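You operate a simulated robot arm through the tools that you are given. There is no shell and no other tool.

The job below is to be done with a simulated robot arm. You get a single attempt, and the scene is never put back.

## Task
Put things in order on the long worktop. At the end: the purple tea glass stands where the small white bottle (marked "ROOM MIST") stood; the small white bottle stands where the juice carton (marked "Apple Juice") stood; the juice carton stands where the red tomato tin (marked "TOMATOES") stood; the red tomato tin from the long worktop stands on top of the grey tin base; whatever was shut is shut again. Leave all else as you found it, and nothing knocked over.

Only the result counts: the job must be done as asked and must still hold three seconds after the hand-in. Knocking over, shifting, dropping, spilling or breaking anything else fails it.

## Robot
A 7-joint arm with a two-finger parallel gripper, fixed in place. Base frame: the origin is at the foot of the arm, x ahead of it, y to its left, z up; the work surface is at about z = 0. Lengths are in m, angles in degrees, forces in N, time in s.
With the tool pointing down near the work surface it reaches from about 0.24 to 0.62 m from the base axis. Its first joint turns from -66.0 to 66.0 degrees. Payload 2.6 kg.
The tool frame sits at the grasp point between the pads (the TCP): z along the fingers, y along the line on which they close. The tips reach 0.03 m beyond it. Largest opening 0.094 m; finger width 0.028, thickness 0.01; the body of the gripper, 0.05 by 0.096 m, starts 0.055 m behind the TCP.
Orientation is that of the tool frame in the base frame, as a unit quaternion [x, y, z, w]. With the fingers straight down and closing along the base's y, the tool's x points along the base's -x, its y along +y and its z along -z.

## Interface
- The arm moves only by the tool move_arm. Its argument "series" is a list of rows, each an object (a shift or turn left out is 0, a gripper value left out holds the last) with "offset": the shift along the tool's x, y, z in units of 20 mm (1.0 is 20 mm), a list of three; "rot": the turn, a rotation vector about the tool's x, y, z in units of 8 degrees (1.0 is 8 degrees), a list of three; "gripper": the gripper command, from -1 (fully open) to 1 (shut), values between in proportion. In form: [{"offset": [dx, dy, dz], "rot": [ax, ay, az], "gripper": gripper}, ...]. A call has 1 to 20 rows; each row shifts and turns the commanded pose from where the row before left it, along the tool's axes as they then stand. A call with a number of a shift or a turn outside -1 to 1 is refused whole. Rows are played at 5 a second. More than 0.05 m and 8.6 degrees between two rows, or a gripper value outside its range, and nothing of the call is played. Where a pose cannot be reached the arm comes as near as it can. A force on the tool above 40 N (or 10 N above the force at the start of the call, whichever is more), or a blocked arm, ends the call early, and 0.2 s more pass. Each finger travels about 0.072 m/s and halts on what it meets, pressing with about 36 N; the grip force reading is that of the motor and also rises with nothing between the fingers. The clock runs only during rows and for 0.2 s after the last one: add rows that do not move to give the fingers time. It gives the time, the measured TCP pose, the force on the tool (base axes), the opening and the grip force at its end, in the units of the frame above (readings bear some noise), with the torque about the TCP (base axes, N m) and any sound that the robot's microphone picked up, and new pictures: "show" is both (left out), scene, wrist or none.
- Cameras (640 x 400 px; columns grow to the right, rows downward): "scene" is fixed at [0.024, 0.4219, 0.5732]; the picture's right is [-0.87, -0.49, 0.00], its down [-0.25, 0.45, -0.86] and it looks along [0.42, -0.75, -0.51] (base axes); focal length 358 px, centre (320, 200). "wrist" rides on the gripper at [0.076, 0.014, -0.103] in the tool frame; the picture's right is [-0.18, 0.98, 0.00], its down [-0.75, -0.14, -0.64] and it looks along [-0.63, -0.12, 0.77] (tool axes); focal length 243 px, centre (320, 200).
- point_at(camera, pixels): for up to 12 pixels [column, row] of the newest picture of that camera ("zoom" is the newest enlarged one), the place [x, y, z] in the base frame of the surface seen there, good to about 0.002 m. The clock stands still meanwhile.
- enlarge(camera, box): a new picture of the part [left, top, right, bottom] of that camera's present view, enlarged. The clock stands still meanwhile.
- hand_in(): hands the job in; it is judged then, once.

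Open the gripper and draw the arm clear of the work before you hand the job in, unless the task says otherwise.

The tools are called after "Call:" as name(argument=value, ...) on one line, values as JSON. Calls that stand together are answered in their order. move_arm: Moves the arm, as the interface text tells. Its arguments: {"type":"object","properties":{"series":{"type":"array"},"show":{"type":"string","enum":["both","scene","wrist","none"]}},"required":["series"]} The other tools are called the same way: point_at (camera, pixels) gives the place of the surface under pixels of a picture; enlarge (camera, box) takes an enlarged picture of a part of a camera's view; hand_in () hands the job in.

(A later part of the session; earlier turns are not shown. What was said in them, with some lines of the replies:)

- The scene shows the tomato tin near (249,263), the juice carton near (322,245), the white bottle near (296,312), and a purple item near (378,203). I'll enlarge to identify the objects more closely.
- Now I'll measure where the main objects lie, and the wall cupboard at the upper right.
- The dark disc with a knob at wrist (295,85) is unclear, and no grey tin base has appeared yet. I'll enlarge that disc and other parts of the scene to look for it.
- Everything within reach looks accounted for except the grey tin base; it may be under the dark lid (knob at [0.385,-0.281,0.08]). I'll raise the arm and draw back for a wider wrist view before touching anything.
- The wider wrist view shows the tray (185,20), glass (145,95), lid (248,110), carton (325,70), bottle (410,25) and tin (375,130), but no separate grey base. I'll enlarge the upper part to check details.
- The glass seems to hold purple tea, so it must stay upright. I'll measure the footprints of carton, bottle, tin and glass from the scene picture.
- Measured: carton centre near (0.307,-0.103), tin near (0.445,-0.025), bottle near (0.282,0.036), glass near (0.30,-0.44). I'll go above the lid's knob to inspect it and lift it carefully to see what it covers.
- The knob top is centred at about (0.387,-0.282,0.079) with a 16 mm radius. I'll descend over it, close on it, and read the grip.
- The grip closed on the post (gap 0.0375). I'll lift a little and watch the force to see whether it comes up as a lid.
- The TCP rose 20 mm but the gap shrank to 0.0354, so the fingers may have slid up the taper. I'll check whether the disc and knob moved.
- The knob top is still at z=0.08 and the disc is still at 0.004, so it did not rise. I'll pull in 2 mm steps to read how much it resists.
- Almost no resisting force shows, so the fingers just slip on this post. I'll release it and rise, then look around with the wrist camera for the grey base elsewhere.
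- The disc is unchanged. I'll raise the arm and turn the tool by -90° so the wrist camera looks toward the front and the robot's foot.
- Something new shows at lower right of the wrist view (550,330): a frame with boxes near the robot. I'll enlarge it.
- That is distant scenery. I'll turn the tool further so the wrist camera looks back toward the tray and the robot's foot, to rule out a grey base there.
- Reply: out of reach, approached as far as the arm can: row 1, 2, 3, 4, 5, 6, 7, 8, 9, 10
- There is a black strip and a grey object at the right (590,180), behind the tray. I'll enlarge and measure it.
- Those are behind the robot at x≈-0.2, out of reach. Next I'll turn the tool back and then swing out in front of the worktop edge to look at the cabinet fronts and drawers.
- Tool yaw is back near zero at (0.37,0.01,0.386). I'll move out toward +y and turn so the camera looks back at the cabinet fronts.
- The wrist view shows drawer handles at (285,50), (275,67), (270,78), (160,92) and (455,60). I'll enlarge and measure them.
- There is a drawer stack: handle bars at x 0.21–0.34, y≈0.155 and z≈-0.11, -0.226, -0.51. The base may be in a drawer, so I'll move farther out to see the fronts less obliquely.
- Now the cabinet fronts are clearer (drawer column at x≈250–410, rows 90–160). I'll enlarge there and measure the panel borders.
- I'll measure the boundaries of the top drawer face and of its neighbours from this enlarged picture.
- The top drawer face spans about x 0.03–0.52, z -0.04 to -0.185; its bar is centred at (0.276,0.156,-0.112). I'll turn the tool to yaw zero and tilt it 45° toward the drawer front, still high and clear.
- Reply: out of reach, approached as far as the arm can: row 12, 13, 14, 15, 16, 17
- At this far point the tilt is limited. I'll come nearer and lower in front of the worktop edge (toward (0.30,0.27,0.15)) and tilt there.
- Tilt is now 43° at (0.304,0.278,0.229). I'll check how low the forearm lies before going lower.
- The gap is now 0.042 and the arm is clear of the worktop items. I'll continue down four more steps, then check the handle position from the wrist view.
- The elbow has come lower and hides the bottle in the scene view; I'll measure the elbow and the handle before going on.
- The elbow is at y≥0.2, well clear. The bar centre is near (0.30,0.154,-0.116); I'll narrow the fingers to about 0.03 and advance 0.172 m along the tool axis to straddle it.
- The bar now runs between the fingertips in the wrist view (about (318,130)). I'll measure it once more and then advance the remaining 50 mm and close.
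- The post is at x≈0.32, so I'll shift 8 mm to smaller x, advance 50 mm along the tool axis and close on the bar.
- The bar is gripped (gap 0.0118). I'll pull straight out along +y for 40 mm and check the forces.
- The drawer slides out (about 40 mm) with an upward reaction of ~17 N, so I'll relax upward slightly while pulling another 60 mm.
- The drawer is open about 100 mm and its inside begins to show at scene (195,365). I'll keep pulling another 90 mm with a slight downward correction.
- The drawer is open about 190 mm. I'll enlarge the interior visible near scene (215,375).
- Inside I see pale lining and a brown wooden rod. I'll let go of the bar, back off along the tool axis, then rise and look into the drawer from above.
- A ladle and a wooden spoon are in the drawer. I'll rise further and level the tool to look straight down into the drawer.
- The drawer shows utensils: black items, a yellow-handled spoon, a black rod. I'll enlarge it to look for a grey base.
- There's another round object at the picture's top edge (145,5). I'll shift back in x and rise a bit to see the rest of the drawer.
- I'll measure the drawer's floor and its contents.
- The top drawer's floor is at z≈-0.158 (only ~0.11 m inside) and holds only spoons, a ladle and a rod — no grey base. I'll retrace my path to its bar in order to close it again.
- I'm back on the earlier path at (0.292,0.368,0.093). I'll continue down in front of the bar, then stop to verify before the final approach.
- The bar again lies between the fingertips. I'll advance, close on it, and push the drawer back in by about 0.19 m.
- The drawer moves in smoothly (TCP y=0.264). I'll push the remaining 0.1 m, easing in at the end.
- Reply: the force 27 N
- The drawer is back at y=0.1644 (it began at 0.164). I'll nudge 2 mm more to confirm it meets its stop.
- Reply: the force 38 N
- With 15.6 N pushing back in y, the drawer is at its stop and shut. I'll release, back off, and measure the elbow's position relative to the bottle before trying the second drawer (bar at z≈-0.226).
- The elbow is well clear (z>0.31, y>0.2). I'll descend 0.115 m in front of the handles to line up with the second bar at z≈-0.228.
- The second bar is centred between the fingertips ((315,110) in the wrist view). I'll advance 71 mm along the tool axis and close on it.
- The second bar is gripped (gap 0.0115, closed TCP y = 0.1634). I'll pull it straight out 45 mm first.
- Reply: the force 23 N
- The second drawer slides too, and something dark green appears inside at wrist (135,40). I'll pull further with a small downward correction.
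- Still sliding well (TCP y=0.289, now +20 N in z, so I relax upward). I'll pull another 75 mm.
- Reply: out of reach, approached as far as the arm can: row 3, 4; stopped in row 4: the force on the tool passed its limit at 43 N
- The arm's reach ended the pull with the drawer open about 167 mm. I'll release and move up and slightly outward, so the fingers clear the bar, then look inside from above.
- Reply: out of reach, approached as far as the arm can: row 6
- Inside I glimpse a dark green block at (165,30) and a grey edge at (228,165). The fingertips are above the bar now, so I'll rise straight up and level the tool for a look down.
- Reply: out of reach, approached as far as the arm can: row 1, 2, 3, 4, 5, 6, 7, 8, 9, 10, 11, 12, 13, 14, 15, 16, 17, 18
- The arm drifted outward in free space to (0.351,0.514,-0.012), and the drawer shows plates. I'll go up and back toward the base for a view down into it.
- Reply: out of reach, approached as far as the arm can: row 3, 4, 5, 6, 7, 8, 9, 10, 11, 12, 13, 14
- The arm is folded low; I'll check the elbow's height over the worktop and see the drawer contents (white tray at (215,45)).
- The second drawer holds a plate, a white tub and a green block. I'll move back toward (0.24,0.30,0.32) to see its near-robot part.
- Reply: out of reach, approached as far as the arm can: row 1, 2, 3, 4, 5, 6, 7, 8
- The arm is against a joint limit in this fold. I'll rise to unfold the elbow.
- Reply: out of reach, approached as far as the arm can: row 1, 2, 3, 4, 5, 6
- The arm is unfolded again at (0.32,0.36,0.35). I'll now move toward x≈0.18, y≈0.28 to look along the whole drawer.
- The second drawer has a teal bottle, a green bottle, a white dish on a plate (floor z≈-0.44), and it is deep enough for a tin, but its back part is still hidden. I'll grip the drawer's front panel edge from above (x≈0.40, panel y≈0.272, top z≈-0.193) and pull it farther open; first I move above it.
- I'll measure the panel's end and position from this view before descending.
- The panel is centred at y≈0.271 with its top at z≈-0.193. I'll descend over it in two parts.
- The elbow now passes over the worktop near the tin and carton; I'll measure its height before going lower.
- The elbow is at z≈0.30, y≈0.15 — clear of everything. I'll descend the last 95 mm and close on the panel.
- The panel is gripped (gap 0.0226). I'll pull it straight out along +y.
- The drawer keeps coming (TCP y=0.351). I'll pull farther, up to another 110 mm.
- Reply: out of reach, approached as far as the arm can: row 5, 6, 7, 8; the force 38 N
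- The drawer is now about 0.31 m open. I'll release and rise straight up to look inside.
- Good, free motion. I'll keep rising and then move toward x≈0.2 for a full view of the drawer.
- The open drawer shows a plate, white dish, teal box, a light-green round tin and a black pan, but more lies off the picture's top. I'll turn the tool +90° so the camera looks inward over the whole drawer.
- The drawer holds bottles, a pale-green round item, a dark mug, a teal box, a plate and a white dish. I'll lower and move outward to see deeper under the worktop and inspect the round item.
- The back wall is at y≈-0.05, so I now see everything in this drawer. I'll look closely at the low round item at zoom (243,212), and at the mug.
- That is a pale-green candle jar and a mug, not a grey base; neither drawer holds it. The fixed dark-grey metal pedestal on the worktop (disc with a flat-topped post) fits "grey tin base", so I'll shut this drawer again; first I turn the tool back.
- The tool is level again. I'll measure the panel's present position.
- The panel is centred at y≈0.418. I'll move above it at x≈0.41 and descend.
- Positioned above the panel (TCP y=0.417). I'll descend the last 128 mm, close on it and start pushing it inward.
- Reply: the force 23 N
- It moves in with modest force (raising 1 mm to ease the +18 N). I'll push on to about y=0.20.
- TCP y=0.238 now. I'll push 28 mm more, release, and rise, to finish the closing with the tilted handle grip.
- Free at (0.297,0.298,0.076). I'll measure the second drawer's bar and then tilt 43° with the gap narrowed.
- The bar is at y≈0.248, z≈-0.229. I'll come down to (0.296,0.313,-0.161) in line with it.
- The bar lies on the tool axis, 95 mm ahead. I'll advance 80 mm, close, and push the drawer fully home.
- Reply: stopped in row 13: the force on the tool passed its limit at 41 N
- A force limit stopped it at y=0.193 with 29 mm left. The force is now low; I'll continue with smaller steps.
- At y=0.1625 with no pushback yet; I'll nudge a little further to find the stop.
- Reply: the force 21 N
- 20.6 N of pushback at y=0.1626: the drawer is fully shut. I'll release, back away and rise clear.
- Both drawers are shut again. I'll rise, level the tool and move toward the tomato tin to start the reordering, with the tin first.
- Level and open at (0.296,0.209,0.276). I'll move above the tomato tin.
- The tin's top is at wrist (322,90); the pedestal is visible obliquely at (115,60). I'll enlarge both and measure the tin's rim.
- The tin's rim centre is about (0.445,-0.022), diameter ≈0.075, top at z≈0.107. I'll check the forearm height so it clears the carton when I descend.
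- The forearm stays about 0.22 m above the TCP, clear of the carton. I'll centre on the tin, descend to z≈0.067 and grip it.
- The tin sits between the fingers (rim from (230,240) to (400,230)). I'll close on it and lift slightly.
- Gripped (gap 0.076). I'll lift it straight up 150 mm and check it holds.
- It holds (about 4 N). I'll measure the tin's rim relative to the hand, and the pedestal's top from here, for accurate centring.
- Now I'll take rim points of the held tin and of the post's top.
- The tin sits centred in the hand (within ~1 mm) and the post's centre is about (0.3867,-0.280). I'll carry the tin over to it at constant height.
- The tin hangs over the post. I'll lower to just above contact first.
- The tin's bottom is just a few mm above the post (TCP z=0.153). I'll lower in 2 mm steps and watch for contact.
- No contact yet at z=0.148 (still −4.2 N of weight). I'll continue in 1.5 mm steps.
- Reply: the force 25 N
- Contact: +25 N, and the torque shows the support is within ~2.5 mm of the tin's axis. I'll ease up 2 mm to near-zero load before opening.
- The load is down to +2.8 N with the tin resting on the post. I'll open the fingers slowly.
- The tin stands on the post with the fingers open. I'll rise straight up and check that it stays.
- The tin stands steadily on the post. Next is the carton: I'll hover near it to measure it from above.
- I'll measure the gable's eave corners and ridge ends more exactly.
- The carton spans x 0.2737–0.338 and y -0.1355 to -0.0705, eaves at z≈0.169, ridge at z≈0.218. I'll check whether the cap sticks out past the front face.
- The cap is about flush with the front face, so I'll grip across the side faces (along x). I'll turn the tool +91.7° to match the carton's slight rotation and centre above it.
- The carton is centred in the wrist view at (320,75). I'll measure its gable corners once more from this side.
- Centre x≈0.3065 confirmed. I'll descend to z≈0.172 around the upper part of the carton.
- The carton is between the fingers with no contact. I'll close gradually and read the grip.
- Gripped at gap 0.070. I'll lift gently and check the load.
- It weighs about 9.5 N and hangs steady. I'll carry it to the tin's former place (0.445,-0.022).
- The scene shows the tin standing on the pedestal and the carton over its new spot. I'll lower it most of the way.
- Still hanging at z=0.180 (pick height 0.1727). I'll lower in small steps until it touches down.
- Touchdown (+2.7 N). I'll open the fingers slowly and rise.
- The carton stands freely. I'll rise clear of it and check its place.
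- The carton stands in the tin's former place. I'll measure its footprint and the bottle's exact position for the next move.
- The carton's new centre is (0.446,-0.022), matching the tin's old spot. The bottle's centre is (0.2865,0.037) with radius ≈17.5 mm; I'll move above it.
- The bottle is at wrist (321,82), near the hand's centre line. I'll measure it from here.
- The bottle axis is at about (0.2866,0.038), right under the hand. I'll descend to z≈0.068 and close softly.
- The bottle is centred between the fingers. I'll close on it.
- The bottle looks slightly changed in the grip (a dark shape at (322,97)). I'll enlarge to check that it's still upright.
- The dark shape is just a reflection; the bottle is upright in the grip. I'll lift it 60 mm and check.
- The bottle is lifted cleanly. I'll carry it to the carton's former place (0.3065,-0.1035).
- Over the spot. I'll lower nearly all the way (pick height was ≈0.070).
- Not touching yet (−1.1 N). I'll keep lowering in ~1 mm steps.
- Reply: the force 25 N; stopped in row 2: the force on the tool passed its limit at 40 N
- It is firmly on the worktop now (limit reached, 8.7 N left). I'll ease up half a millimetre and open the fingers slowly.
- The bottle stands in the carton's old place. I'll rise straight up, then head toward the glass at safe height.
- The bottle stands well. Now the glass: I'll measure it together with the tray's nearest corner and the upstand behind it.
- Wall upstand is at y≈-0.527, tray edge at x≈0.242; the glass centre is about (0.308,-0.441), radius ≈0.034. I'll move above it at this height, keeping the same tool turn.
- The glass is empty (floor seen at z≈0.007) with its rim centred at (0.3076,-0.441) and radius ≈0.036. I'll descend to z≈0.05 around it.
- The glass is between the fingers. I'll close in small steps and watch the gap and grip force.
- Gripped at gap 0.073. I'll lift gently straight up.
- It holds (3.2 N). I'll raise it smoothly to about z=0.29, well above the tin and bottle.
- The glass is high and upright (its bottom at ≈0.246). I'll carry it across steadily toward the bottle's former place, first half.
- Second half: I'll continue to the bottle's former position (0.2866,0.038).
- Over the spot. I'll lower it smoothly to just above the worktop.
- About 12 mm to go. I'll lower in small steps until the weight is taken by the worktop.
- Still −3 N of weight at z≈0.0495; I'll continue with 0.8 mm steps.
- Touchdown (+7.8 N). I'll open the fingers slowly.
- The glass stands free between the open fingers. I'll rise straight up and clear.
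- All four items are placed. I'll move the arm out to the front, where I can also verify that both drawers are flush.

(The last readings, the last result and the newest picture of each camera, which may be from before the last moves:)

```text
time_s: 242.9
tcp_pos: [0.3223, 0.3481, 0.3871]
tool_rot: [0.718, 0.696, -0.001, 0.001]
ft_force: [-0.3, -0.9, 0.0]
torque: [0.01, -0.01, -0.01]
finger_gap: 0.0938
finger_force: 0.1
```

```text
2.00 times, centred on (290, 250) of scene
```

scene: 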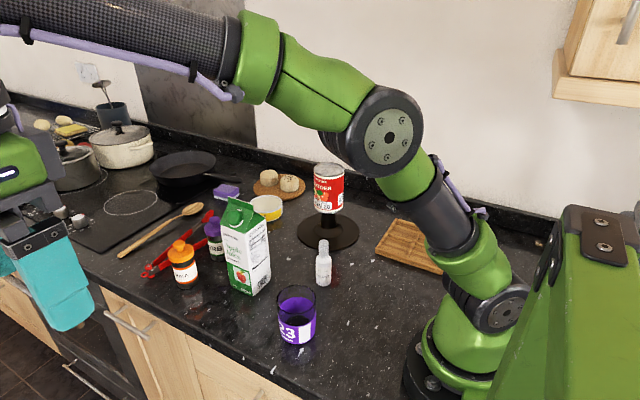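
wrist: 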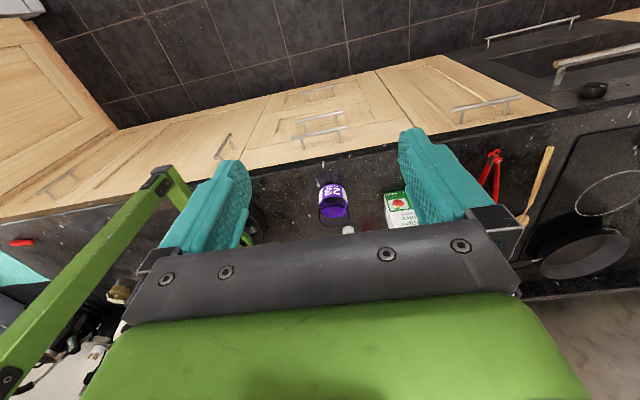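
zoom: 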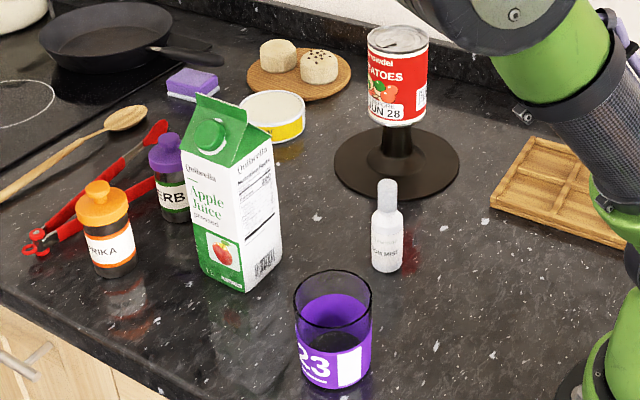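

Both drawers are flush (faces at y≈0.115–0.116, as before) and everything stands upright. A last measurement of the glass, bottle and tin positions.

Call:
point_at(camera="scene", pixels=[[297, 342], [282, 335], [312, 333], [323, 284], [316, 275], [331, 275], [328, 210], [316, 200], [343, 200], [328, 169]])

```text
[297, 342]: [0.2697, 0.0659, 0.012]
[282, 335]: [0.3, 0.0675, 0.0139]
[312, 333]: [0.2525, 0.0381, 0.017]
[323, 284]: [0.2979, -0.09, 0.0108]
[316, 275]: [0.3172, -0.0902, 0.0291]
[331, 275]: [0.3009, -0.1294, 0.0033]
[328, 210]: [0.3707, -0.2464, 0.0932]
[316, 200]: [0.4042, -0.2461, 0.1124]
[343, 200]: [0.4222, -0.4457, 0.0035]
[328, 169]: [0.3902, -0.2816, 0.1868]
```

The glass is at (0.286,0.037), the bottle at (0.306,-0.104), the carton at (0.446,-0.022) and the tin is upright on the grey base. The gripper is open and clear of the work, so I hand in.

Call:
hand_in()

```text
The job is handed in.
```

I finished the reordering and handed it in, but which object counts as the "grey tin base" was my own judgement. No verdict came back after the hand-in.

| Item | Where it stands now | Position (x, y in m) |
|---|---|---|
| Purple tea glass | where the small white bottle stood | (0.286, 0.037) |
| Small white bottle | where the juice carton stood | (0.306, -0.104) |
| Juice carton | where the red tomato tin stood | (0.446, -0.022) |
| Red tomato tin | on top of the grey base | (0.387, -0.281), bottom at z ≈ 0.08 |

- **Grey tin base:** nothing in reach was plainly a grey tin base. I took it to be the dark grey metal pedestal on the worktop, a flat disc with a flat-topped post. I first tried lifting it as a lid, but it did not move.
- **The tin's footing:** the post top is only about 32 mm across. The tin was centred on it to within about 2.5 mm and stayed upright after I let go.
- **Drawers:** I opened the top two drawers to look for the base. Neither showed one, though I pulled the top drawer only part-way out. Both are fully shut again, with their fronts level with the panels beside them.
- **The rest:** nothing else was knocked over or shifted as far as the last pictures show. I left the gripper open and the arm clear.
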